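You operate a simulated robot arm through the tools that you are given. There is no shell and no other tool. Be economical: measure what you need, move in short steps, check, and stop when the job is done.

The job below is to be done with a simulated robot arm. You get a single attempt, and the scene is never put back.

TASK
Wipe the old grease off the jar base and brush on a fresh patch.
Fine: cloth and brush go back, then seat the bell lid so that the jar seals.

It is judged by the outcome, as a careful person would: the job done as asked, and still so three seconds after it is handed in. It fails if anything else is knocked over, pushed out of place, dropped, spilled or broken. Lids that push on must go on centred and level and be pressed home; caps that screw on are set level and turned clockwise until they are tight. Flat cloth is picked up by pressing the open fingertips on it (5 to 10 N) and closing them slowly along it; thin cloth reads only 2 to 8 mm in the jaws.

THE ROBOT
A 6-joint arm with a two-finger parallel gripper, fixed in place. Base frame: the origin is at the foot of the arm, x ahead of it, y to its left, z up; the work surface is at about z = 0.9. Units: m, rad, N and s.
With the tool pointing down near the work surface it reaches from about 0.24 to 0.64 m from the base axis. Its first joint turns from -1.152 to 1.152 rad. Payload 2.7 kg.
Tool frame: the origin (TCP) lies between the finger pads and is the grasp point; the fingertips stand 0.023 m ahead of it; z points along the fingers, y is the line along which they close. The gripper opens to 0.094 m. The fingers are 0.038 m wide and 0.01 m thick; the gripper's body (0.054 by 0.096 m) begins 0.039 m behind the TCP.
Orientation is that of the tool frame in the base frame, as [roll, pitch, yaw] about the fixed x, y, z axes, in that order (R = Rz(yaw) Ry(pitch) Rx(roll)). With the fingers straight down and closing along the base's y, the tool's x points along the base's -x, its y along +y and its z along -z.

THE INTERFACE
- The arm moves only by the tool servo_tool. Its argument "increments" is text: rows parted by semicolons, each of 7 numbers parted by spaces: the closure in counts, from 0 (fully open) to 255 (shut), then the shift along the tool's x, y, z in m, then the turn, a rotation vector about the tool's x, y, z in rad. In form: jaw dx dy dz rx ry rz; .... A call has 1 to 8 rows; each row shifts and turns the commanded pose from where the row before left it, along the tool's axes as they then stand. A row lasts 0.2 s, in which the tool goes at most 0.05 m and 0.15 rad; a call with a longer step from one row to the next is refused whole, and so is a gripper value outside its range. Where a pose cannot be reached the arm comes as near as it can. A force on the tool above 40 N (or 10 N above the force at the start of the call, whichever is more), or a blocked arm, ends the call early, and 0.2 s more pass. The fingers move at their own pace (about 0.045 m/s each) and stop on an object; they squeeze with about 30 N. The grip force told is the motor's: it shows also when the fingers shut on nothing. Time passes only in rows, and 0.2 s behind the last, so rows that do not move let the fingers close. The reply holds the time, the measured pose of the TCP, the force on the tool along the base axes, the opening and the grip force, in the units named above and with some noise.
- Cameras (640 x 400 px; columns grow to the right, rows downward): "scene" is fixed at [0.0855, -0.4523, 1.4006]; the picture's right is [0.60, -0.80, 0.00], its down [-0.46, -0.34, -0.82] and it looks along [0.66, 0.49, -0.57] (base axes); focal length 214 px, centre (320, 200). "wrist" rides on the gripper at [0.087, 0.016, -0.074] in the tool frame; the picture's right is [-0.18, 0.98, 0.00], its down [-0.58, -0.11, -0.81] and it looks along [-0.79, -0.15, 0.59] (tool axes); focal length 243 px, centre (320, 200). There is no depth. A picture from a camera that has moved, and an enlarged one, comes with that camera's place and axes in the base frame and with its lens. The place of the scene camera against the robot may be out by one fixed shift of up to 0.012 m in any direction.
- snapshot(camera): a new picture of that camera. The clock stands still meanwhile.
- enlarge(camera, box): a new picture of the part [left, top, right, bottom] of that camera's present view, enlarged. The clock stands still meanwhile.
- close_job(): hands the job in; it is judged then, once.

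Work in short steps. Places have to be worked out from the pictures, the camera data and where the tool is seen: move nearer, look again, correct. Check each grasp and each placing, and mend what went wrong. You have 120 turns and 68 pictures in all, those below and enlarged ones among them. Open the gripper and draw the arm clear of the work before you hand the job in, unless the task says otherwise; then end with one line.

The tools are called after "Call:" as a command line: name --argument value ..., lists and objects as JSON in quotes. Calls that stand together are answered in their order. servo_tool: Moves the arm, as the interface text tells. Its arguments: {"type":"object","properties":{"increments":{"type":"string"}},"required":["increments"]} The other tools are called the same way: snapshot (camera) takes a picture; enlarge (camera, box) takes an enlarged picture of a part of a camera's view; close_job () hands the job in.

At the start:

```text
t: 0.0
tool_pos: [0.3325, -0.1492, 1.3062]
tool_rot: [3.141, -0.001, -3.142]
wrist_force: [0.0, -0.1, 0.6]
opening: 0.0941
grip_force: 0.1
```

scene: 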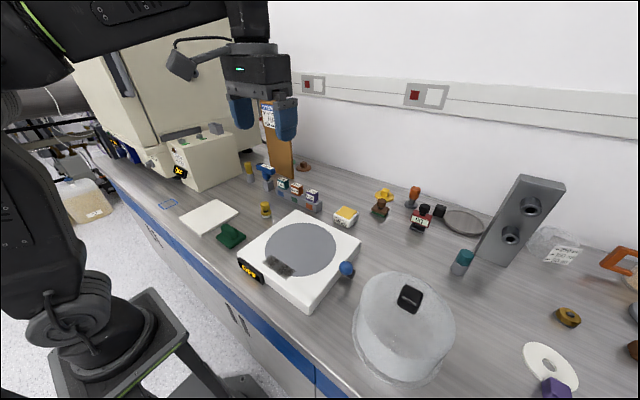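
wrist: 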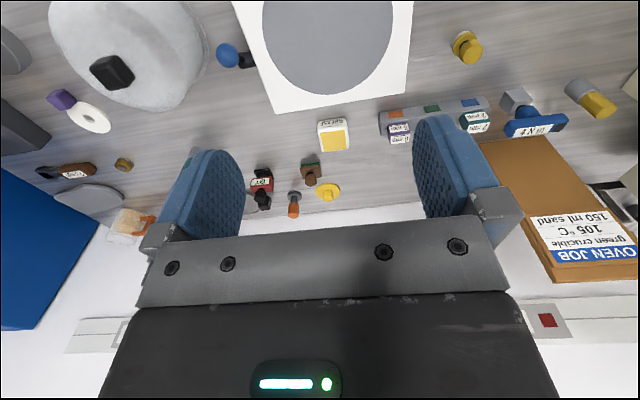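

The scene shows a white jar base with a grey disc, a bell lid, a green cloth-like thing and assorted items. I look closer at the parts.

Call:
enlarge --camera "scene" --box '[150, 150, 370, 310]'

Call:
enlarge --camera "scene" --box '[330, 160, 640, 400]'

```text
2.50 times, centred on (260, 230) of scene
camera zoom: at [0.0855, -0.4523, 1.4006], right [0.6, -0.8, 0.0], down [-0.46, -0.34, -0.82], along [0.66, 0.49, -0.57], focal length 536 px, centre (470, 125)
```

zoom: 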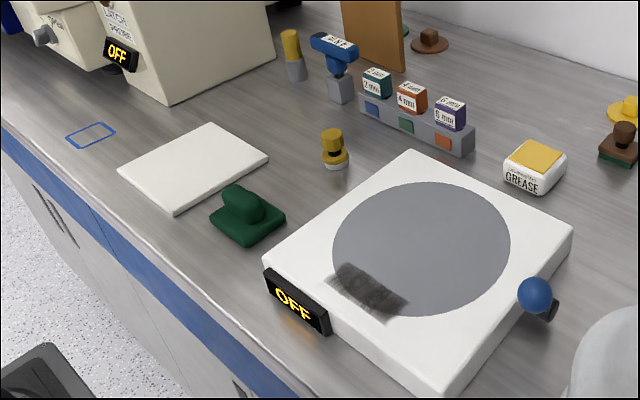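

```text
1.67 times, centred on (485, 280) of scene
camera zoom: at [0.0855, -0.4523, 1.4006], right [0.6, -0.8, 0.0], down [-0.46, -0.34, -0.82], along [0.66, 0.49, -0.57], focal length 358 px, centre (45, 67)
```

zoom: 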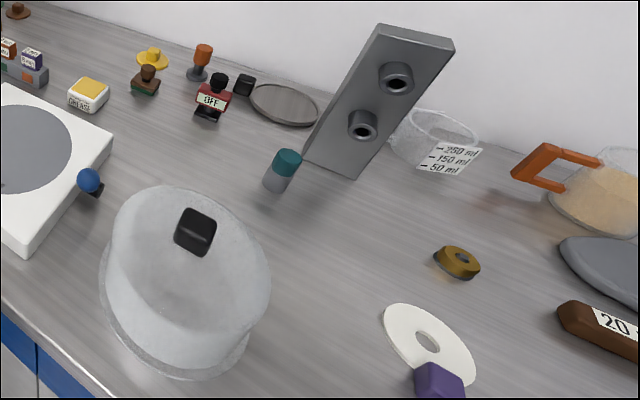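

I need to identify the cloth and brush; enlarging further.

Call:
enlarge --camera "scene" --box '[320, 170, 480, 270]'

Call:
enlarge --camera "scene" --box '[150, 180, 290, 270]'

Call:
enlarge --camera "wrist" --box '[220, 60, 540, 220]'

```text
4.00 times, centred on (400, 220) of scene
camera zoom: at [0.0855, -0.4523, 1.4006], right [0.6, -0.8, 0.0], down [-0.46, -0.34, -0.82], along [0.66, 0.49, -0.57], focal length 858 px, centre (0, 120)
```

zoom: 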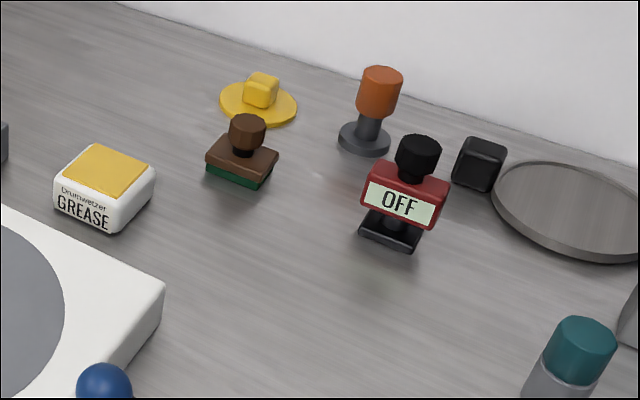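

```text
4.44 times, centred on (220, 225) of scene
camera zoom: at [0.0855, -0.4523, 1.4006], right [0.6, -0.8, 0.0], down [-0.46, -0.34, -0.82], along [0.66, 0.49, -0.57], focal length 953 px, centre (764, 89)
```

zoom: 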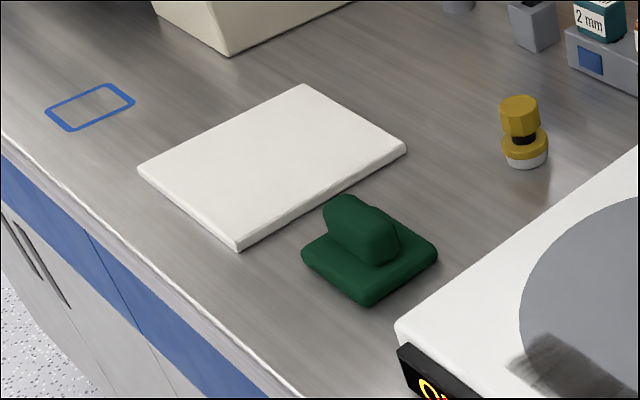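

```text
2.00 times, centred on (380, 140) of wrist
camera zoom: at [0.2466, -0.1344, 1.3804], right [0.18, 0.98, 0.0], down [0.58, -0.11, 0.81], along [0.79, -0.15, -0.59], focal length 485 px, centre (200, 320)
```

zoom: 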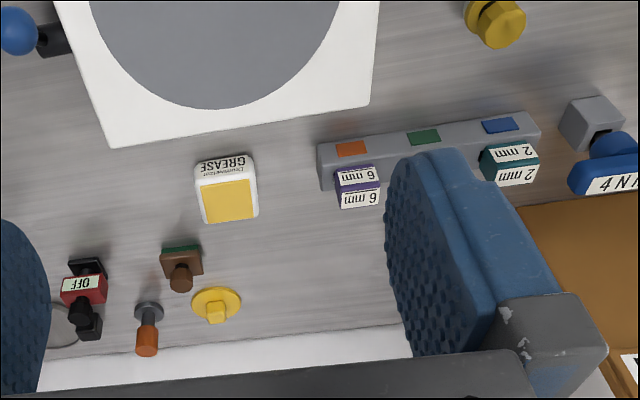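

The white square with the grey disc and dark smear is the base; the green pinched thing may be the cloth and the gold stub with white end the brush. I move lower and left to look with the wrist camera.

Call:
servo_tool --increments "0 0.012 0.035 0.03 0 0 0;0 0.012 0.035 0.03 0 0 0;0 0.012 0.035 0.03 0 0 0;0 0.012 0.035 0.03 0 0 0;0 0.012 0.035 0.03 0 0 0"

Call:
snapshot --camera "wrist"

```text
t: 1.2
tool_pos: [0.2725, 0.0285, 1.1546]
tool_rot: [-3.14, 0.002, 3.14]
wrist_force: [-0.4, -0.4, 0.3]
opening: 0.0939
grip_force: 0.0
```

```text
60 pictures are left
camera wrist: at [0.1872, 0.0436, 1.2296], right [0.19, 0.98, 0.0], down [0.58, -0.11, 0.81], along [0.79, -0.15, -0.59], focal length 243 px, centre (320, 200)
```

wrist: 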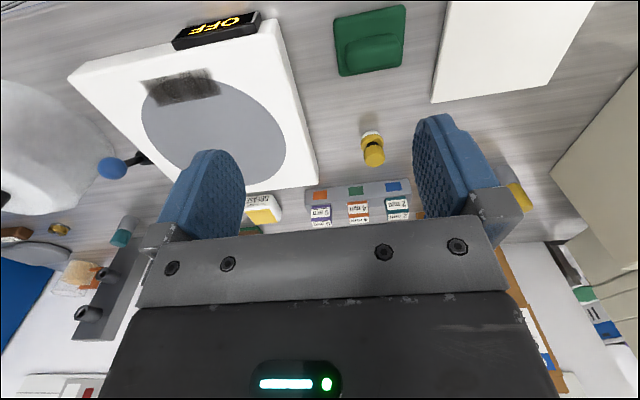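

Call:
enlarge --camera "wrist" --box '[60, 0, 340, 175]'

Call:
enlarge --camera "wrist" --box '[240, 110, 440, 235]'

```text
2.29 times, centred on (200, 88) of wrist
camera zoom: at [0.1872, 0.0436, 1.2296], right [0.19, 0.98, 0.0], down [0.58, -0.11, 0.81], along [0.79, -0.15, -0.59], focal length 555 px, centre (594, 457)
```

zoom: 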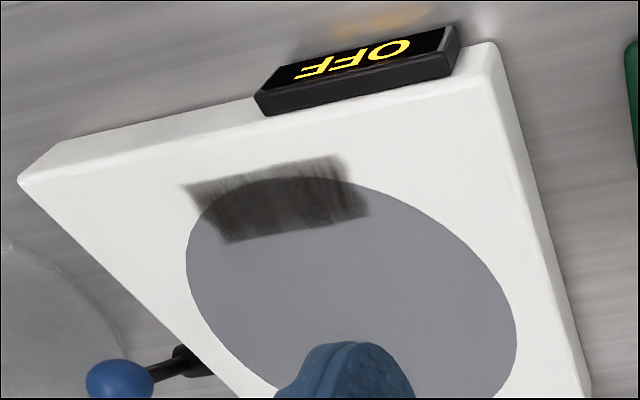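

```text
3.20 times, centred on (340, 172) of wrist
camera zoom: at [0.1872, 0.0436, 1.2296], right [0.19, 0.98, 0.0], down [0.58, -0.11, 0.81], along [0.79, -0.15, -0.59], focal length 776 px, centre (256, 288)
```

zoom: 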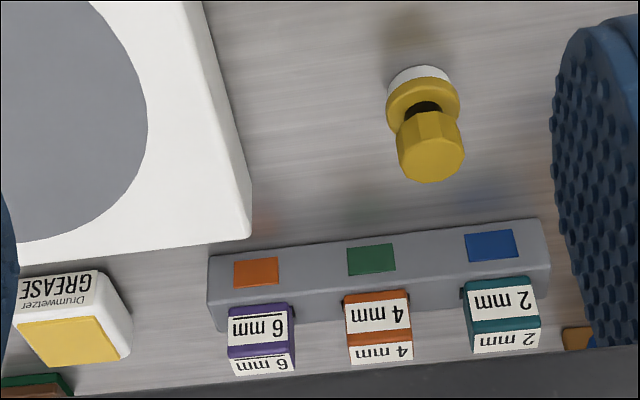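

Green pad with pinched grip near (0.32, 0.08), gold brush near (0.463, 0.077), grease tub near (0.62, -0.17). Now I move right to see the base, its smear and the lid.

Call:
servo_tool --increments "0 0 -0.045 0 0 0 0;0 0 -0.045 0 0 0 0;0 0 -0.045 0 0 0 0;0 0 -0.045 0 0 0 0;0 0 0 0 0 0 0"

Call:
snapshot --camera "wrist"

```text
t: 2.4
tool_pos: [0.2732, -0.1538, 1.1577]
tool_rot: [-3.141, 0.003, -3.14]
wrist_force: [-0.1, -0.7, -0.2]
opening: 0.0942
grip_force: 0.0
```

```text
57 pictures are left
camera wrist: at [0.1873, -0.1396, 1.2318], right [0.18, 0.98, 0.0], down [0.58, -0.11, 0.81], along [0.79, -0.15, -0.59], focal length 243 px, centre (320, 200)
```

wrist: 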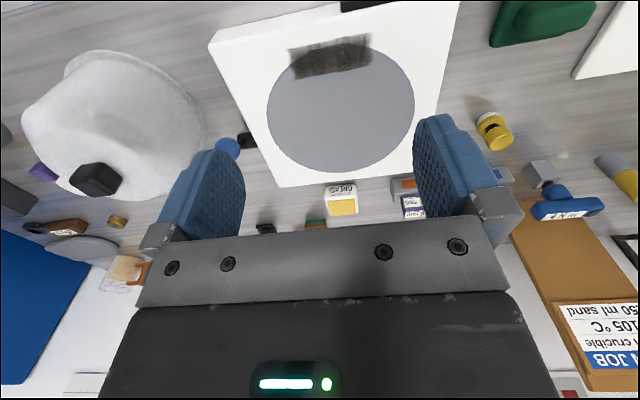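

Call:
enlarge --camera "wrist" --box '[200, 0, 480, 200]'

Call:
enlarge --camera "wrist" --box '[0, 30, 260, 220]'

Call:
enlarge --camera "wrist" --box '[300, 170, 380, 220]'

```text
2.00 times, centred on (340, 100) of wrist
camera zoom: at [0.1873, -0.1396, 1.2318], right [0.18, 0.98, 0.0], down [0.58, -0.11, 0.81], along [0.79, -0.15, -0.59], focal length 485 px, centre (280, 400)
```

zoom: 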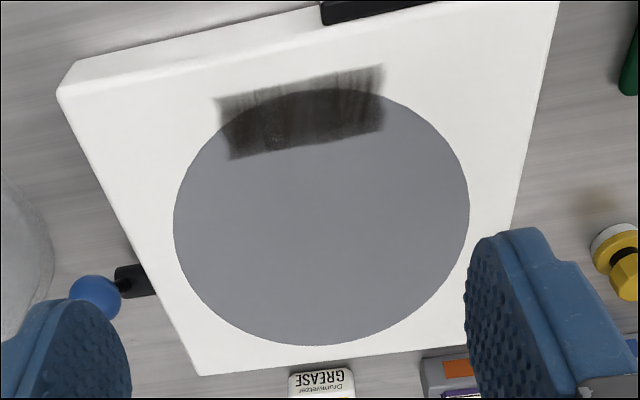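

```text
2.11 times, centred on (130, 125) of wrist
camera zoom: at [0.1873, -0.1396, 1.2318], right [0.18, 0.98, 0.0], down [0.58, -0.11, 0.81], along [0.79, -0.15, -0.59], focal length 511 px, centre (720, 358)
```

zoom: 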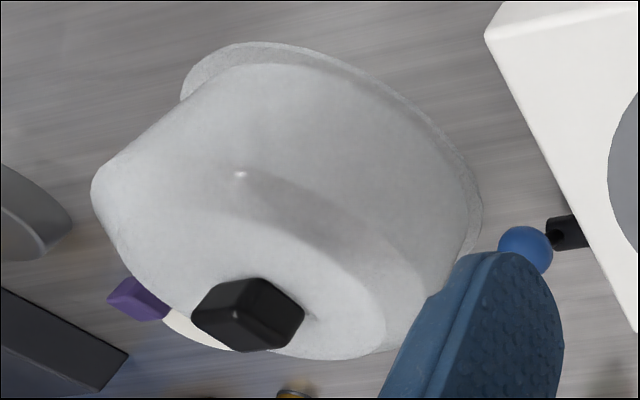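

```text
8.00 times, centred on (340, 195) of wrist
camera zoom: at [0.1873, -0.1396, 1.2318], right [0.18, 0.98, 0.0], down [0.58, -0.11, 0.81], along [0.79, -0.15, -0.59], focal length 1941 px, centre (160, 240)
```

zoom: 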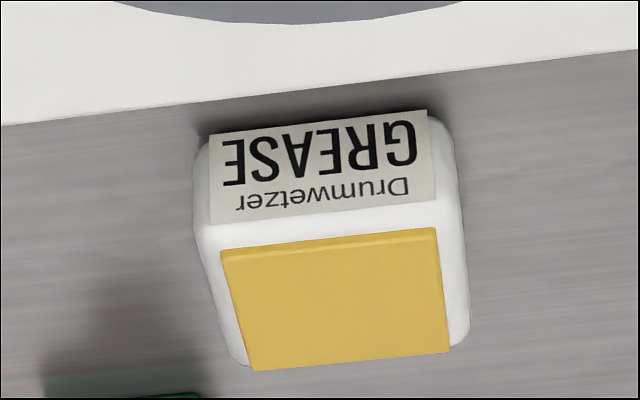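

The geometry is now clear: base top ≈0.94, centre (0.402,-0.152), smear x 0.295–0.329, y -0.196…-0.106; pad ridge runs along y at (0.32,0.079); lid knob at (0.358,-0.453,1.034). I go above the pad and turn the tool 90° so the jaws close along x.

Call:
servo_tool --increments "0 -0.0094 0.0466 0.005 0 0 0;0 -0.0094 0.0466 0.005 0 0 0;0 -0.0094 0.0466 0.005 0 0 0;0 -0.0094 0.0466 0.005 0 0 0;0 -0.0094 0.0466 0.005 0 0 0;0 0 0 0 0 0 0.1428;0 0 0 0 0 0 0.1428;0 0 0 0 0 0 0.1428"

Call:
servo_tool --increments "0 0 0 0 0 0 0.1428;0 0 0 0 0 0 0.1428;0 0 0 0 0 0 0.1428;0 0 0 0 0 0 0.1428;0 0 0 0 0 0 0.1428;0 0 0 0 0 0 0.1428;0 0 0 0 0 0 0.1428;0 0 0 0 0 0 0.1428"

Call:
snapshot --camera "wrist"

```text
t: 4.2
tool_pos: [0.319, 0.0784, 1.1299]
tool_rot: [3.14, -0.001, 2.71]
wrist_force: [0.8, 0.0, 0.3]
opening: 0.0939
grip_force: 0.1
```

```text
t: 6.0
tool_pos: [0.3201, 0.078, 1.1321]
tool_rot: [3.139, 0.0, 1.567]
wrist_force: [-0.3, 0.5, 0.2]
opening: 0.094
grip_force: 0.2
```

```text
53 pictures are left
camera wrist: at [0.336, 0.1633, 1.206], right [0.98, -0.19, 0.0], down [-0.11, -0.58, 0.81], along [-0.15, -0.79, -0.59], focal length 243 px, centre (320, 200)
```

wrist: 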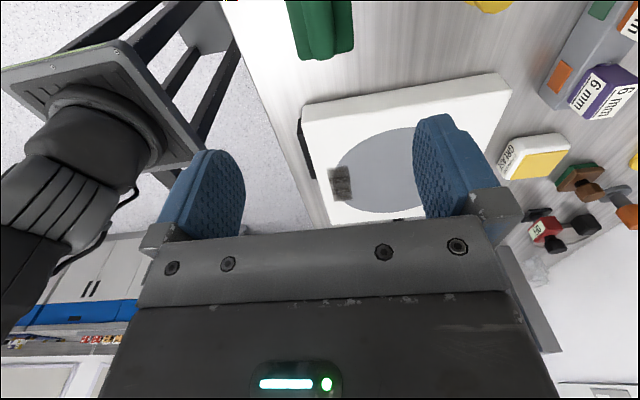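

The ridge seems near x≈0.31. I descend partway and look again from wrist and scene.

Call:
servo_tool --increments "0 0 -0.002 0.045 0 0 0;0 0 -0.002 0.045 0 0 0;0 0 -0.002 0.03 0 0 0;0 0 0 0 0 0 0"

Call:
snapshot --camera "wrist"

Call:
enlarge --camera "scene" --box '[170, 160, 330, 260]'

```text
t: 7.0
tool_pos: [0.3146, 0.078, 1.0119]
tool_rot: [3.139, 0.0, 1.572]
wrist_force: [0.5, 0.0, -0.6]
opening: 0.0939
grip_force: 0.1
```

```text
52 pictures are left
camera wrist: at [0.3311, 0.1631, 1.087], right [0.98, -0.18, 0.0], down [-0.11, -0.58, 0.81], along [-0.15, -0.79, -0.59], focal length 243 px, centre (320, 200)
```

wrist: 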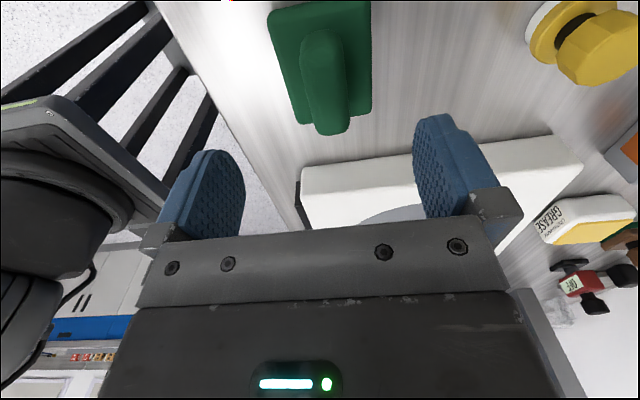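

```text
4.00 times, centred on (250, 210) of scene
camera zoom: at [0.0855, -0.4523, 1.4006], right [0.6, -0.8, 0.0], down [-0.46, -0.34, -0.82], along [0.66, 0.49, -0.57], focal length 858 px, centre (600, 160)
```

zoom: 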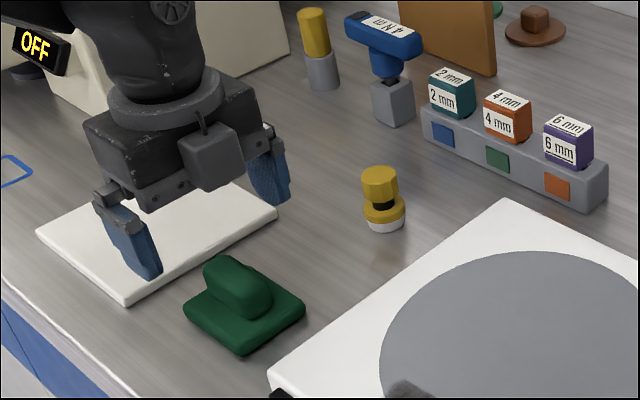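

Ridge centre ≈(0.319, 0.078), top ≈0.945. I descend to TCP z≈0.94 watching force, then close.

Call:
servo_tool --increments "0 0 0.0045 0.03 0 0 0;0 0 0 0.025 0 0 0;0 0 0 0.015 0 0 0;0 0 0 0 0 0 0"

Call:
servo_tool --increments "120 0 0 0 0 0 0;255 0 0 0 0 0 0;255 0 0 0 0 0 0;255 0 0 0 0 0 0;255 0 0 0 0 0 0;255 0 0 0 0 0 0"

Call:
snapshot --camera "wrist"

```text
t: 8.0
tool_pos: [0.3194, 0.0797, 0.9391]
tool_rot: [3.141, 0.001, 1.572]
wrist_force: [1.1, 0.0, -0.1]
opening: 0.094
grip_force: 0.0
```

```text
t: 9.4
tool_pos: [0.3196, 0.0782, 0.94]
tool_rot: [3.14, -0.001, 1.572]
wrist_force: [0.0, -0.9, 0.3]
opening: 0.0254
grip_force: 29.6
```

```text
50 pictures are left
camera wrist: at [0.3356, 0.1641, 1.0145], right [0.98, -0.18, 0.0], down [-0.11, -0.58, 0.81], along [-0.15, -0.79, -0.59], focal length 243 px, centre (320, 200)
```

wrist: 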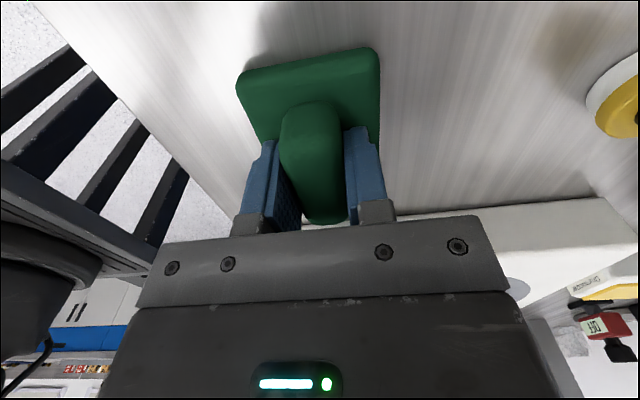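

Cloth held at 25 mm. I lift it and carry it above the smear's left end.

Call:
servo_tool --increments "255 0 0 -0.04 0 0 0;255 0 0 -0.045 0 0 0;255 -0.045 -0.002 0 0 0 0;255 -0.045 -0.002 0 0 0 0;255 -0.045 -0.002 0 0 0 0;255 -0.045 -0.002 0 0 0 0;255 0 0 0 0 0 0"

Call:
snapshot --camera "scene"

```text
t: 11.0
tool_pos: [0.3112, -0.1007, 1.0254]
tool_rot: [3.141, -0.001, 1.571]
wrist_force: [0.3, -0.8, 0.1]
opening: 0.0001
grip_force: 29.6
```

```text
49 pictures are left
```

scene: 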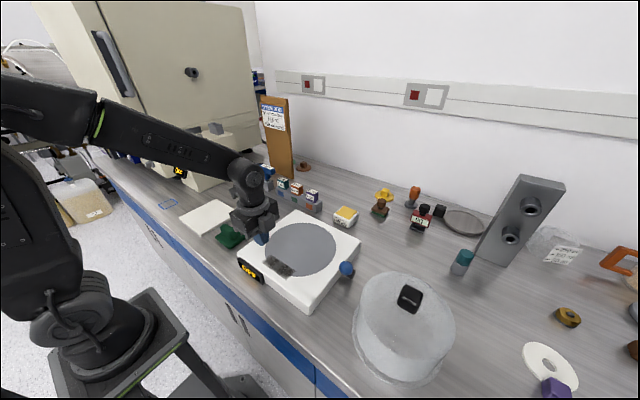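

The pad slipped out of the jaws (opening 0). Look at where it lies now.

Call:
enlarge --camera "scene" --box '[170, 190, 330, 290]'

Call:
servo_tool --increments "0 0.045 0.002 0 0 0 0;0 0.045 0.002 0 0 0 0;0 0.045 0.002 0 0 0 0;0 0.045 0.002 0 0 0 0;0 0 0 0 0 0 0"

Call:
snapshot --camera "wrist"

```text
4.00 times, centred on (250, 240) of scene
camera zoom: at [0.0855, -0.4524, 1.4006], right [0.6, -0.8, 0.0], down [-0.46, -0.34, -0.82], along [0.66, 0.49, -0.57], focal length 858 px, centre (600, 40)
```

zoom: 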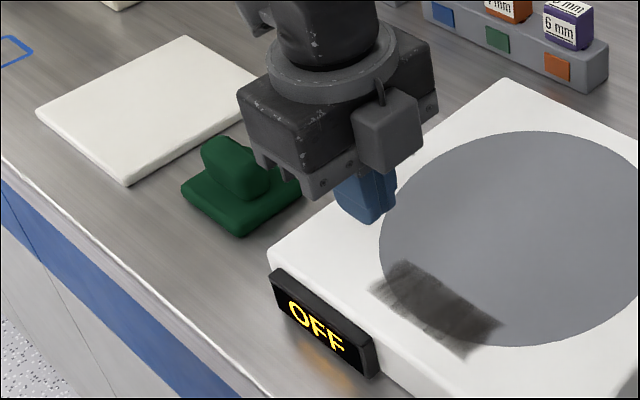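

```text
t: 12.2
tool_pos: [0.3166, 0.0763, 1.0257]
tool_rot: [-3.14, 0.001, 1.571]
wrist_force: [0.2, 0.2, -0.9]
opening: 0.0941
grip_force: 0.1
```

```text
47 pictures are left
camera wrist: at [0.3327, 0.1621, 1.0989], right [0.98, -0.18, 0.0], down [-0.11, -0.58, 0.81], along [-0.15, -0.79, -0.59], focal length 243 px, centre (320, 200)
```

wrist: 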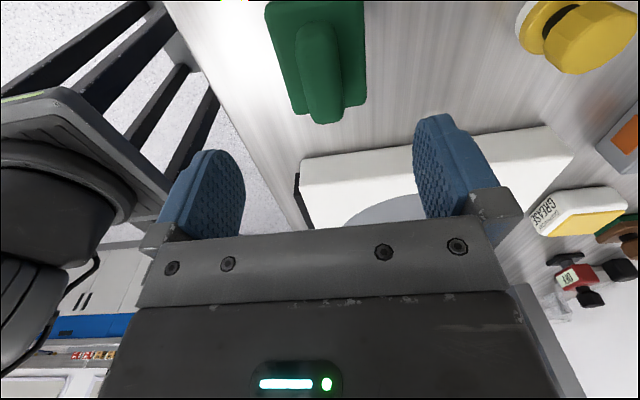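

It's unmoved; I gripped too high. I go lower until the fingertips nearly touch the pad, then close and lift slowly.

Call:
servo_tool --increments "0 0.002 0.003 0.045 0 0 0;0 0 0 0.035 0 0 0;0 0 0 0.008 0 0 0;0 0 0 0.004 0 0 0;0 0 0 0.003 0 0 0;0 0 0 0 0 0 0"

```text
t: 13.6
tool_pos: [0.3222, 0.0813, 0.9292]
tool_rot: [3.141, -0.002, 1.571]
wrist_force: [-0.4, -0.3, 0.0]
opening: 0.094
grip_force: 0.1
```

No contact, because open jaws straddle the 6 cm pad. I rise, partly close above the pad, then press down to feel it.

Call:
servo_tool --increments "0 -0.002 -0.002 -0.013 0 0 0;110 0 0 0 0 0 0;110 0 0 0 0 0 0;110 0 0 0 0 0 0;110 0 0 0.004 0 0 0;110 0 0 0.003 0 0 0;110 0 0 0.003 0 0 0"

```text
t: 15.2
tool_pos: [0.3198, 0.0793, 0.9388]
tool_rot: [3.141, 0.001, 1.57]
wrist_force: [-3.3, -1.1, 10.5]
opening: 0.0539
grip_force: 0.2
stopped in row 7: the force on the tool passed its limit (the readings are from after the stop); the commanded pose is now the measured one
```

Contact at TCP 0.9388, so pad top ≈0.916. I close here fully and lift slowly.

Call:
servo_tool --increments "255 0 0 0 0 0 0;255 0 0 0 0 0 0;255 0 0 0 0 0 0;255 0 0 0 0 0 0;255 0 0 0 0 0 0"

Call:
servo_tool --increments "255 0 0 -0.003 0 0 0;255 0 0 -0.003 0 0 0;255 0 0 -0.004 0 0 0;255 0 0 -0.005 0 0 0;255 0 0 -0.005 0 0 0"

Call:
snapshot --camera "wrist"

```text
t: 16.4
tool_pos: [0.3217, 0.0803, 0.9382]
tool_rot: [3.136, 0.0, 1.571]
wrist_force: [5.4, 1.2, 17.9]
opening: 0.0255
grip_force: 29.7
```

```text
t: 17.6
tool_pos: [0.3211, 0.0798, 0.9578]
tool_rot: [3.141, 0.0, 1.571]
wrist_force: [-0.4, 0.5, -0.2]
opening: 0.0254
grip_force: 30.3
```

```text
46 pictures are left
camera wrist: at [0.3368, 0.1651, 1.0324], right [0.98, -0.18, 0.0], down [-0.11, -0.58, 0.81], along [-0.15, -0.79, -0.59], focal length 243 px, centre (320, 200)
```

wrist: 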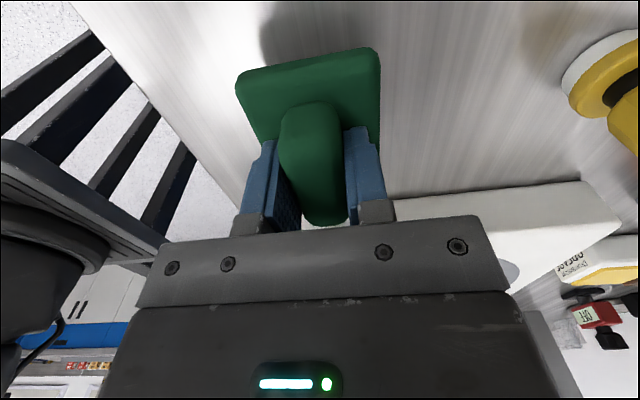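

The pad is now lifted with the tool. I keep lifting gently and check it stays.

Call:
servo_tool --increments "255 0 0 -0.01 0 0 0;255 0 0 -0.012 0 0 0;255 0 0 -0.015 0 0 0;255 0 0 -0.015 0 0 0;255 0 0 -0.01 0 0 0;255 0 0 -0.005 0 0 0"

```text
t: 18.9
tool_pos: [0.3214, 0.0778, 1.026]
tool_rot: [3.141, 0.001, 1.572]
wrist_force: [-0.4, -0.3, 0.1]
opening: 0.0255
grip_force: 30.1
```

Still held. I carry it in gentler steps toward the smear's left end (y≈-0.10).

Call:
servo_tool --increments "255 -0.015 -0.001 0 0 0 0;255 -0.025 -0.002 0 0 0 0;255 -0.028 -0.002 0 0 0 0;255 -0.028 -0.002 0 0 0 0;255 -0.028 -0.002 0 0 0 0;255 -0.025 -0.001 0 0 0 0;255 -0.018 0 0 0 0 0;255 -0.01 0 0 0 0 0"

Call:
enlarge --camera "scene" --box '[170, 190, 330, 290]'

```text
t: 20.8
tool_pos: [0.3086, -0.096, 1.0242]
tool_rot: [3.141, 0.0, 1.57]
wrist_force: [0.6, -0.5, -0.7]
opening: 0.0252
grip_force: 30.3
```

```text
4.00 times, centred on (250, 240) of scene
camera zoom: at [0.0855, -0.4523, 1.4006], right [0.6, -0.8, 0.0], down [-0.46, -0.34, -0.82], along [0.66, 0.49, -0.57], focal length 858 px, centre (600, 40)
```

zoom: 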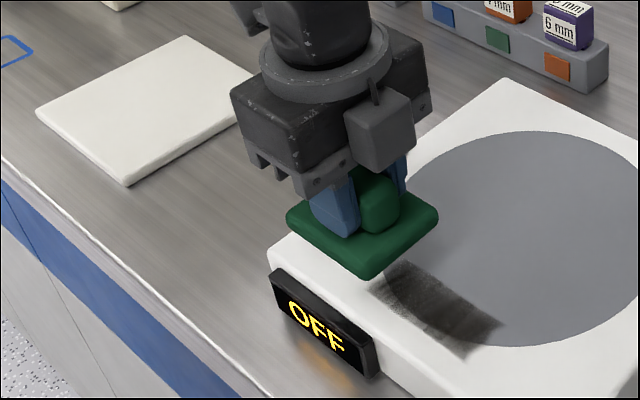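

Cloth held over the left part of the smear. I lower it onto the base slowly until a light contact.

Call:
servo_tool --increments "255 0 0.004 0.015 0 0 0;255 0 0 0.012 0 0 0;255 0 0 0.008 0 0 0;255 0 0 0.004 0 0 0;255 0 0 0.002 0 0 0;255 0 0 0.002 0 0 0;255 0 0 0 0 0 0"

```text
t: 22.5
tool_pos: [0.3144, -0.0969, 0.9831]
tool_rot: [3.138, -0.002, 1.57]
wrist_force: [-2.2, 0.6, 6.9]
opening: 0.0253
grip_force: 29.8
stopped in row 7: the force on the tool passed its limit (the readings are from after the stop); the commanded pose is now the measured one
```

Contact at z≈0.983 with ~7 N. I stroke along the smear to y≈-0.20.

Call:
servo_tool --increments "255 -0.01 0 0 0 0 0;255 -0.018 0 0 0 0 0;255 -0.018 0 0 0 0 0;255 -0.018 0 0 0 0 0;255 -0.018 0 0 0 0 0;255 -0.018 0 0 0 0 0;255 -0.01 0 0 0 0 0"

```text
t: 24.1
tool_pos: [0.3145, -0.2075, 0.9836]
tool_rot: [3.134, 0.003, 1.573]
wrist_force: [0.6, 12.1, 30.2]
opening: 0.0254
grip_force: 30.0
```

Force rose to 30 N; I ease up slightly and stroke back.

Call:
servo_tool --increments "255 0 0 -0.0015 0 0 0;255 0.018 0 0 0 0 0;255 0.018 0 0 0 0 0;255 0.018 0 0 0 0 0;255 0.018 0 0 0 0 0;255 0.018 0 0 0 0 0;255 0.018 0 0 0 0 0"

Call:
enlarge --camera "scene" --box '[200, 200, 360, 300]'

```text
t: 25.7
tool_pos: [0.3151, -0.1001, 0.9847]
tool_rot: [3.135, 0.0, 1.571]
wrist_force: [-0.7, 0.3, -0.4]
opening: 0.0253
grip_force: 29.9
```

```text
4.00 times, centred on (280, 250) of scene
camera zoom: at [0.0855, -0.4523, 1.4006], right [0.6, -0.8, 0.0], down [-0.46, -0.34, -0.82], along [0.66, 0.49, -0.57], focal length 858 px, centre (480, 0)
```

zoom: 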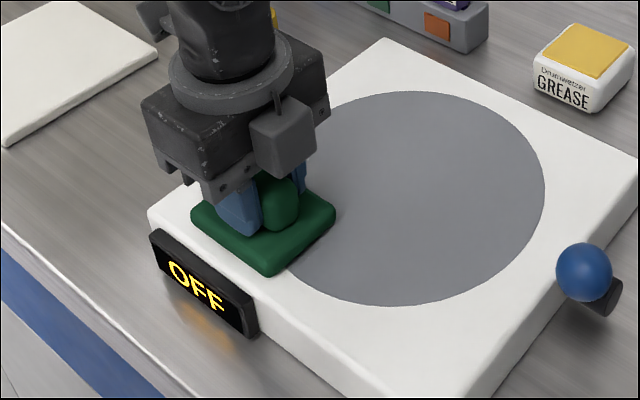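

The visible smear is gone. I lift the cloth and carry it back above its place, then check the base.

Call:
servo_tool --increments "255 0 0 -0.015 0 0 0;255 0 0 -0.025 0 0 0;255 0.025 0.001 0 0 0 0;255 0.03 0.001 0 0 0 0;255 0.035 0.001 0 0 0 0;255 0.035 0.001 0 0 0 0;255 0.03 0.001 0 0 0 0;255 0.025 0.001 0 0 0 0"

Call:
enlarge --camera "scene" --box '[200, 180, 360, 280]'

```text
t: 27.5
tool_pos: [0.3224, 0.0818, 1.0252]
tool_rot: [3.136, 0.001, 1.571]
wrist_force: [-0.4, -0.2, 0.2]
opening: 0.0253
grip_force: 30.1
```

```text
4.00 times, centred on (280, 230) of scene
camera zoom: at [0.0855, -0.4523, 1.4006], right [0.6, -0.8, 0.0], down [-0.46, -0.34, -0.82], along [0.66, 0.49, -0.57], focal length 858 px, centre (480, 80)
```

zoom: 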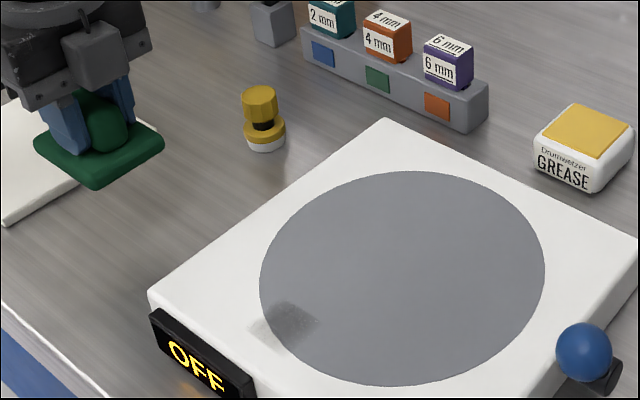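

A faint remnant is left at about (0.31,-0.12). I take the cloth back for a second pass starting further left.

Call:
servo_tool --increments "255 -0.02 -0.002 0 0 0 0;255 -0.03 -0.002 0 0 0 0;255 -0.035 -0.002 0 0 0 0;255 -0.03 -0.001 0 0 0 0;255 -0.02 -0.001 0 0 0 0;255 -0.012 0 0.02 0 0 0;255 0 0 0.015 0 0 0;255 0 0 0.004 0 0 0"

Call:
servo_tool --increments "255 0 0 0.0015 0 0 0;255 0 0 0.001 0 0 0;255 0 0 0 0 0 0"

```text
t: 29.3
tool_pos: [0.3128, -0.0657, 0.9847]
tool_rot: [3.136, 0.0, 1.572]
wrist_force: [0.6, -0.5, -0.4]
opening: 0.0253
grip_force: 29.8
```

```text
t: 30.1
tool_pos: [0.3126, -0.0647, 0.9841]
tool_rot: [3.132, 0.0, 1.571]
wrist_force: [-7.4, 5.1, 27.7]
opening: 0.0253
grip_force: 30.5
```

27 N down; I ease by about a millimetre and stroke across and back over the remnant.

Call:
servo_tool --increments "255 0 0 -0.0006 0 0 0;255 -0.018 0 0 0 0 0;255 -0.018 0 0 0 0 0;255 -0.018 0 0 0 0 0;255 -0.018 0 0 0 0 0;255 -0.018 0 0 0 0 0;255 -0.018 0 0 0 0 0;255 0 0 0 0 0 0"

Call:
servo_tool --increments "255 0.018 0 0 0 0 0;255 0.018 0 0 0 0 0;255 0.018 0 0 0 0 0;255 0.018 0 0 0 0 0;255 0.018 0 0 0 0 0;255 0.018 0 0 0 0 0;255 0 0 0 0 0 0"

Call:
servo_tool --increments "255 0 0 -0.015 0 0 0;255 0 0 -0.025 0 0 0;255 0.025 0.002 0 0 0 0;255 0.03 0.002 0 0 0 0;255 0.035 0.001 0 0 0 0;255 0.03 0.001 0 0 0 0;255 0.018 0.001 0 0 0 0;255 0.008 0.001 0 0 0 0"

Call:
enlarge --camera "scene" --box '[200, 180, 360, 280]'

```text
t: 31.9
tool_pos: [0.3128, -0.1731, 0.9834]
tool_rot: [3.136, -0.001, 1.572]
wrist_force: [-1.2, 3.0, 5.6]
opening: 0.0252
grip_force: 29.8
```

```text
t: 33.5
tool_pos: [0.3124, -0.0666, 0.9844]
tool_rot: [3.137, 0.0, 1.571]
wrist_force: [0.2, -1.3, 2.4]
opening: 0.0255
grip_force: 29.7
```

```text
t: 35.3
tool_pos: [0.3197, 0.0784, 1.0219]
tool_rot: [3.136, 0.0, 1.57]
wrist_force: [0.4, 0.1, 0.9]
opening: 0.0251
grip_force: 30.0
```

```text
4.00 times, centred on (280, 230) of scene
camera zoom: at [0.0855, -0.4523, 1.4006], right [0.6, -0.8, 0.0], down [-0.46, -0.34, -0.82], along [0.66, 0.49, -0.57], focal length 858 px, centre (480, 80)
```

zoom: 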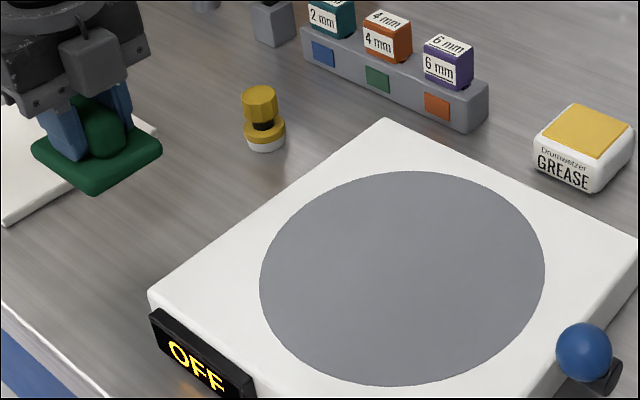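

Base is clean. I lower the cloth back onto its original spot.

Call:
servo_tool --increments "255 0.001 0.001 0.03 0 0 0;255 0 0 0.03 0 0 0;255 0 0 0.012 0 0 0;255 0 0 0.006 0 0 0;255 0 0 0.003 0 0 0;255 0 0 0.002 0 0 0"

```text
t: 36.7
tool_pos: [0.3216, 0.0799, 0.9406]
tool_rot: [3.135, 0.0, 1.569]
wrist_force: [0.1, -0.5, -0.3]
opening: 0.0253
grip_force: 29.9
```

Call:
servo_tool --increments "255 0 0 0.001 0 0 0;255 0 0 0.001 0 0 0;255 0 0 0 0 0 0"

```text
t: 37.5
tool_pos: [0.3216, 0.0805, 0.939]
tool_rot: [3.136, 0.0, 1.57]
wrist_force: [-0.9, 0.2, -0.3]
opening: 0.0251
grip_force: 30.1
```

Call:
servo_tool --increments "255 0 0 0.001 0 0 0;200 0 0 0 0 0 0;100 0 0 0 0 0 0;60 0 0 0 0 0 0;60 0 0 -0.02 0 0 0;0 0 0 -0.04 0 0 0;0 0 0 -0.04 0 0 0;0 0 0 0 0 0 0"

Call:
snapshot --camera "wrist"

```text
t: 39.3
tool_pos: [0.3196, 0.0805, 1.0412]
tool_rot: [3.138, 0.001, 1.57]
wrist_force: [0.4, 0.0, 0.4]
opening: 0.0941
grip_force: 0.0
```

```text
41 pictures are left
camera wrist: at [0.3355, 0.1654, 1.1158], right [0.98, -0.18, 0.01], down [-0.11, -0.58, 0.81], along [-0.14, -0.79, -0.59], focal length 243 px, centre (320, 200)
```

wrist: 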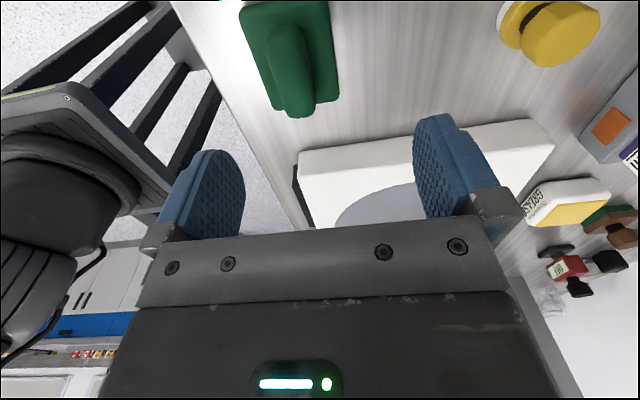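

The cloth appears shifted about 2 cm toward the front after release; I check from the scene camera against its original place.

Call:
enlarge --camera "scene" --box '[150, 180, 290, 270]'

```text
4.44 times, centred on (220, 225) of scene
camera zoom: at [0.0855, -0.4523, 1.4006], right [0.6, -0.8, 0.0], down [-0.46, -0.34, -0.82], along [0.66, 0.49, -0.57], focal length 953 px, centre (764, 89)
```

zoom: 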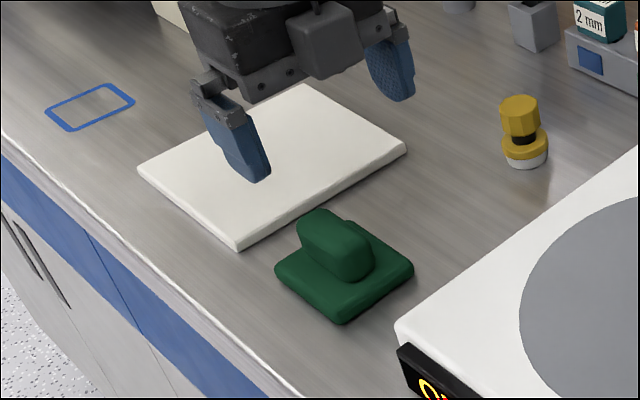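

It sits ~2 cm too far forward (-x). I regrasp it at x≈0.302 and put it back.

Call:
servo_tool --increments "100 0 -0.0175 0.03 0 0 0;100 0 0 0.03 0 0 0;100 0 0 0.025 0 0 0;100 0 0 0.01 0 0 0;100 0 0 0.004 0 0 0;100 0 0 0 0 0 0"

Call:
servo_tool --increments "255 0 0 0 0 0 0;255 0 0 0 0 0 0;255 0 0 0 0 0 0;255 0 0 0 0 0 0;255 0 0 0 0 0 0"

Call:
servo_tool --increments "255 0 0 -0.003 0 0 0;255 0 0 -0.004 0 0 0;255 0 0 -0.004 0 0 0;255 0 0.006 0 0 0 0;255 0 0.006 0 0 0 0;255 0 0.006 0 0 0 0;255 0 0 0.005 0 0 0;255 0 0 0.003 0 0 0"

Call:
snapshot --camera "wrist"

```text
t: 40.7
tool_pos: [0.304, 0.0817, 0.938]
tool_rot: [3.136, 0.0, 1.569]
wrist_force: [-0.1, -0.6, 0.0]
opening: 0.0575
grip_force: 0.0
```

```text
t: 41.9
tool_pos: [0.3057, 0.0806, 0.9387]
tool_rot: [3.137, -0.001, 1.569]
wrist_force: [0.1, 1.0, 0.0]
opening: 0.0252
grip_force: 29.5
```

```text
t: 43.7
tool_pos: [0.3236, 0.0817, 0.9428]
tool_rot: [3.137, 0.001, 1.57]
wrist_force: [0.4, -1.0, -0.6]
opening: 0.0252
grip_force: 30.6
```

```text
39 pictures are left
camera wrist: at [0.3392, 0.1649, 1.0173], right [0.98, -0.18, 0.01], down [-0.11, -0.58, 0.81], along [-0.14, -0.79, -0.59], focal length 243 px, centre (320, 200)
```

wrist: 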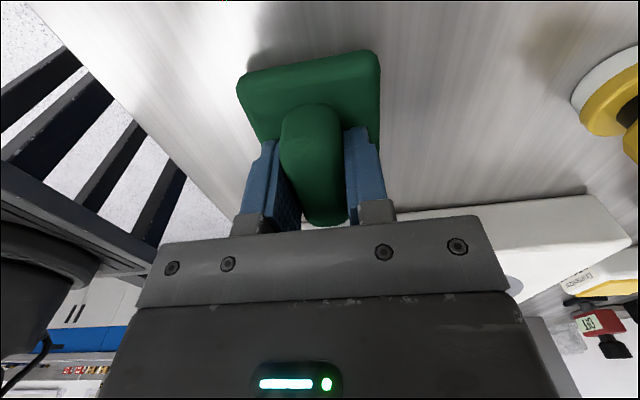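

Cloth centred back at x≈0.322. I set it down gently and release in small steps.

Call:
servo_tool --increments "255 0 0 0.002 0 0 0;255 0 0 0.002 0 0 0;180 0 0 0 0 0 0;180 0 0 0 0 0 0;150 0 0 0 0 0 0;150 0 0 0 0 0 0"

Call:
snapshot --camera "wrist"

```text
t: 45.1
tool_pos: [0.3228, 0.0817, 0.939]
tool_rot: [3.136, 0.0, 1.571]
wrist_force: [-0.1, -0.1, 0.1]
opening: 0.0385
grip_force: 0.0
```

```text
38 pictures are left
camera wrist: at [0.3387, 0.1654, 1.0138], right [0.98, -0.18, 0.01], down [-0.11, -0.58, 0.81], along [-0.14, -0.79, -0.59], focal length 243 px, centre (320, 200)
```

wrist: 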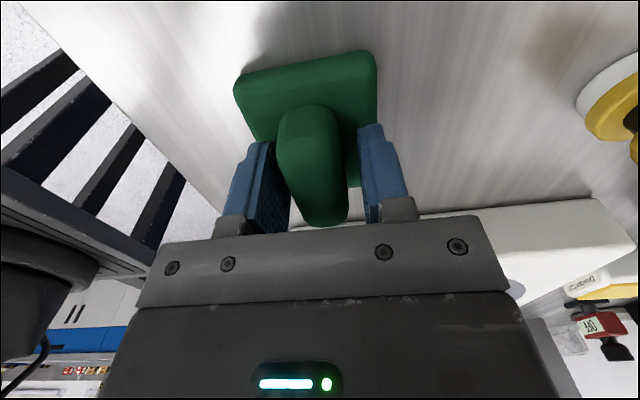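

The ridge hugs the left finger, so I shift the tool 4 mm to that side for clearance and lift straight up.

Call:
servo_tool --increments "150 0 -0.004 0 0 0 0;150 0 0 -0.01 0 0 0;150 0 0 -0.02 0 0 0;150 0 0 -0.03 0 0 0;0 0 0 -0.03 0 0 0;0 0 0 -0.01 0 0 0"

Call:
enlarge --camera "scene" --box '[150, 180, 290, 270]'

```text
t: 46.5
tool_pos: [0.318, 0.0802, 1.0366]
tool_rot: [3.136, 0.0, 1.572]
wrist_force: [0.1, 0.0, -0.1]
opening: 0.0918
grip_force: 0.1
```

```text
4.44 times, centred on (220, 225) of scene
camera zoom: at [0.0855, -0.4523, 1.4006], right [0.6, -0.8, 0.0], down [-0.46, -0.34, -0.82], along [0.66, 0.49, -0.57], focal length 953 px, centre (764, 89)
```

zoom: 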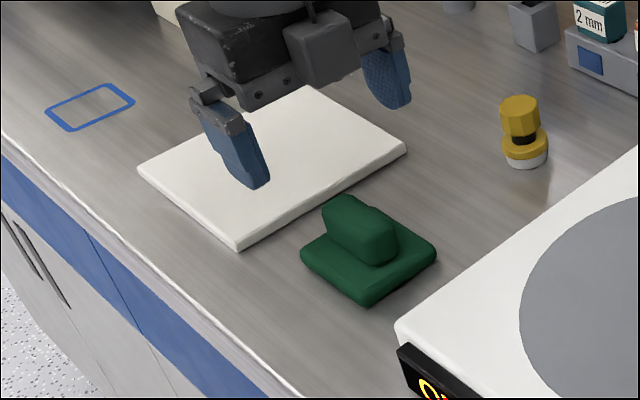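

Cloth is exactly back. The brush (gold knob) is at ≈(0.464,0.075), top ≈0.96; I move above it and look.

Call:
servo_tool --increments "0 0 0.04 0 0 0 0;0 -0.001 0.045 0 0 0 0;0 -0.001 0.04 0 0 0 0;0 -0.002 0.02 0 0 0 0;0 0 0 0 0 0 0"

Call:
snapshot --camera "wrist"

Call:
enlarge --camera "scene" --box '[220, 150, 320, 230]'

```text
t: 47.7
tool_pos: [0.4623, 0.077, 1.0411]
tool_rot: [3.136, -0.001, 1.57]
wrist_force: [0.3, 0.0, 1.2]
opening: 0.0941
grip_force: 0.0
```

```text
36 pictures are left
camera wrist: at [0.4777, 0.162, 1.1149], right [0.98, -0.18, 0.01], down [-0.11, -0.58, 0.81], along [-0.14, -0.79, -0.59], focal length 243 px, centre (320, 200)
```

wrist: 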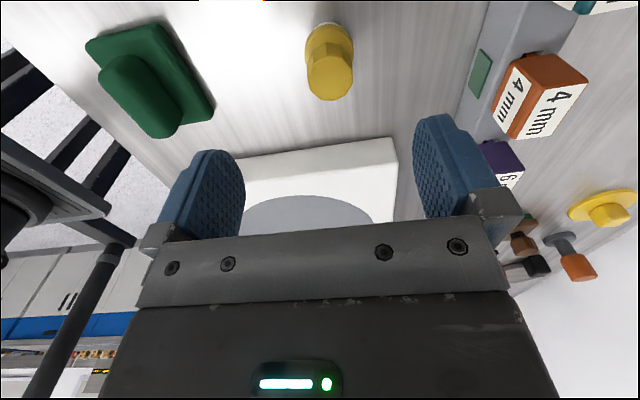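

```text
5.00 times, centred on (270, 190) of scene
camera zoom: at [0.0855, -0.4523, 1.4006], right [0.6, -0.8, 0.0], down [-0.46, -0.34, -0.82], along [0.66, 0.49, -0.57], focal length 1072 px, centre (570, 250)
```

zoom: 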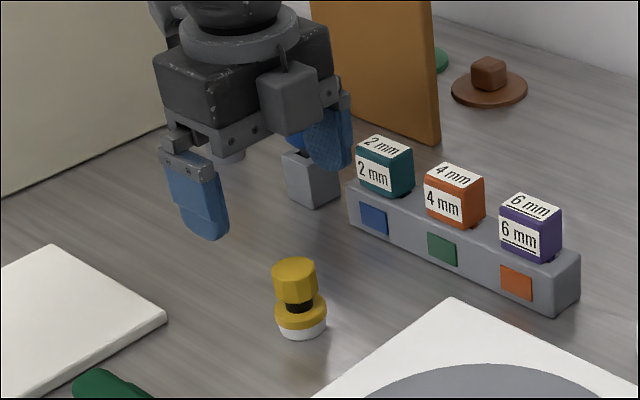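

Wrist view puts the brush at ≈(0.469,0.082). I align and descend to TCP ≈0.947, then close.

Call:
servo_tool --increments "0 0.004 0.006 0.03 0 0 0;0 0 0 0.03 0 0 0;0 0 0 0.02 0 0 0;0 0 0 0.013 0 0 0;0 0 0 0 0 0 0"

Call:
servo_tool --increments "255 0 0 0 0 0 0;255 0 0 0 0 0 0;255 0 0 0 0 0 0;255 0 0 0 0 0 0;255 0 0 0 0 0 0;255 0 0 0 0 0 0"

Call:
snapshot --camera "wrist"

```text
t: 48.9
tool_pos: [0.4692, 0.0803, 0.9464]
tool_rot: [3.136, 0.0, 1.57]
wrist_force: [-0.4, -0.5, -1.0]
opening: 0.094
grip_force: 0.0
```

```text
t: 50.3
tool_pos: [0.4683, 0.0802, 0.9465]
tool_rot: [3.137, 0.001, 1.571]
wrist_force: [0.0, 0.5, -0.6]
opening: 0.0306
grip_force: 29.6
```

```text
34 pictures are left
camera wrist: at [0.4837, 0.1653, 1.0212], right [0.98, -0.18, 0.01], down [-0.11, -0.58, 0.81], along [-0.14, -0.79, -0.59], focal length 243 px, centre (320, 200)
```

wrist: 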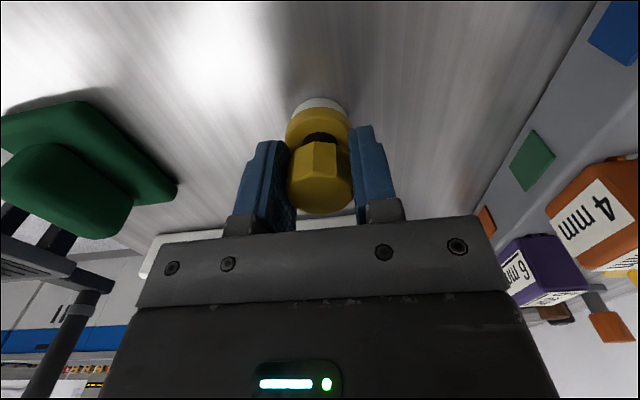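

Held at 30.6 mm, home TCP (0.468,0.080,0.9465). Lift gently and carry toward -y above the base.

Call:
servo_tool --increments "255 0 0 -0.005 0 0 0;255 0 0 -0.01 0 0 0;255 0 0 -0.02 0 0 0;255 0 0 -0.03 0 0 0;255 0 0 -0.025 0 0 0;255 -0.02 0 0 0 0 0;255 -0.03 0 0 0 0 0;255 -0.035 0 0 0 0 0"

Call:
servo_tool --increments "255 -0.035 0 0 0 0 0;255 -0.035 0 0 0 0 0;255 -0.035 0 0 0 0 0;255 -0.035 0 0 0 0 0;255 -0.02 0.015 0 0 0 0;255 -0.007 0.03 0 0 0 0;255 0 0.03 0 0 0 0;255 0 0.015 0 0 0 0"

Call:
snapshot --camera "scene"

```text
t: 52.1
tool_pos: [0.469, -0.0068, 1.0351]
tool_rot: [3.133, 0.0, 1.573]
wrist_force: [-0.1, -0.9, -0.1]
opening: 0.0309
grip_force: 29.8
```

```text
t: 53.9
tool_pos: [0.5596, -0.173, 1.0371]
tool_rot: [3.135, 0.001, 1.572]
wrist_force: [0.1, -0.2, -1.7]
opening: 0.0305
grip_force: 30.0
```

```text
33 pictures are left
```

scene: 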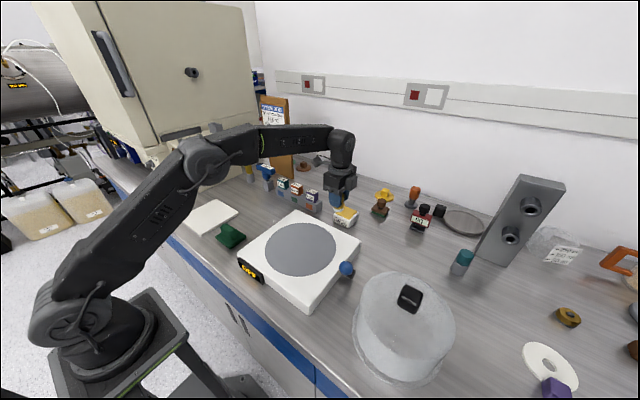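

I move further out to x≈0.608 and check position over the grease.

Call:
servo_tool --increments "255 0 0.02 0 0 0 0;255 0 0.018 0 0 0 0;255 0 0.01 0 0 0 0;255 0 0 0 0 0 0"

Call:
enlarge --camera "scene" --box '[300, 160, 400, 240]'

Call:
snapshot --camera "wrist"

```text
t: 54.9
tool_pos: [0.6012, -0.1691, 1.0349]
tool_rot: [3.135, -0.001, 1.57]
wrist_force: [-0.4, -0.1, -1.2]
opening: 0.0308
grip_force: 29.8
out of reach, approached as far as the arm can: row 3
```

```text
5.00 times, centred on (350, 200) of scene
camera zoom: at [0.0855, -0.4523, 1.4006], right [0.6, -0.8, 0.0], down [-0.46, -0.34, -0.82], along [0.66, 0.49, -0.57], focal length 1072 px, centre (170, 200)
```

zoom: 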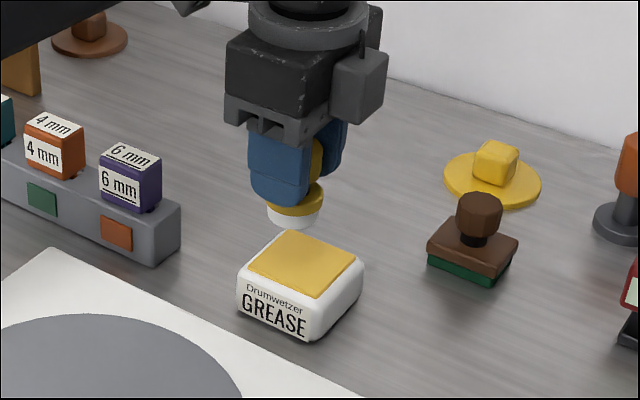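

```text
31 pictures are left
camera wrist: at [0.617, -0.0845, 1.1091], right [0.98, -0.18, 0.01], down [-0.11, -0.58, 0.81], along [-0.14, -0.79, -0.59], focal length 243 px, centre (320, 200)
```

wrist: 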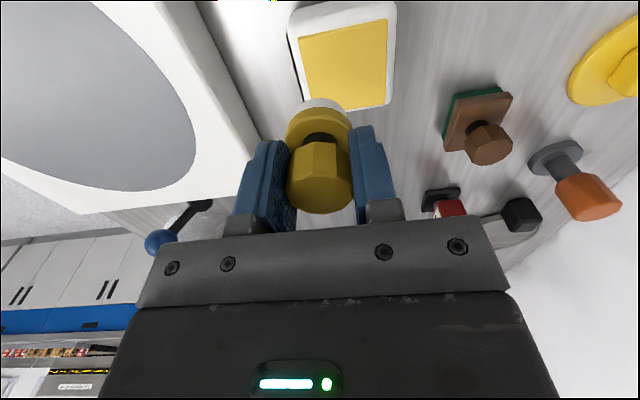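

Brush is over the grease's near half. I descend with a little more outward shift, slowly towards contact (TCP ≈0.983).

Call:
servo_tool --increments "255 0 0.003 0.02 0 0 0;255 0 0.004 0.012 0 0 0;255 0 0.004 0.008 0 0 0;255 0 0 0.005 0 0 0;255 0 0 0 0 0 0"

Call:
enlarge --camera "scene" --box '[300, 160, 400, 240]'

```text
t: 56.1
tool_pos: [0.6124, -0.1704, 0.9909]
tool_rot: [3.139, -0.001, 1.572]
wrist_force: [0.2, 0.2, 0.0]
opening: 0.0308
grip_force: 30.5
```

```text
5.00 times, centred on (350, 200) of scene
camera zoom: at [0.0855, -0.4523, 1.4006], right [0.6, -0.8, 0.0], down [-0.46, -0.34, -0.82], along [0.66, 0.49, -0.57], focal length 1072 px, centre (170, 200)
```

zoom: 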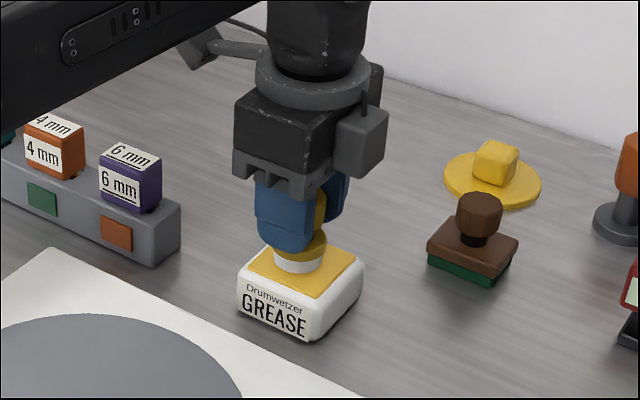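

Well placed over the yellow grease at (0.612,-0.170). I go down a few millimetres to a light touch.

Call:
servo_tool --increments "255 0 0 0.002 0 0 0;255 0 0 0.002 0 0 0;255 0 0 0.002 0 0 0;255 0 0 0 0 0 0"

```text
t: 57.1
tool_pos: [0.6125, -0.1702, 0.9848]
tool_rot: [3.134, 0.0, 1.568]
wrist_force: [0.1, 0.4, 1.1]
opening: 0.0306
grip_force: 29.8
```

Call:
servo_tool --increments "255 0 0 0.0015 0 0 0;255 0 0 0.0015 0 0 0;255 0 0 0 0 0 0"

```text
t: 57.9
tool_pos: [0.6122, -0.1698, 0.9849]
tool_rot: [3.127, 0.001, 1.573]
wrist_force: [-0.5, 3.7, 26.5]
opening: 0.0309
grip_force: 29.9
```

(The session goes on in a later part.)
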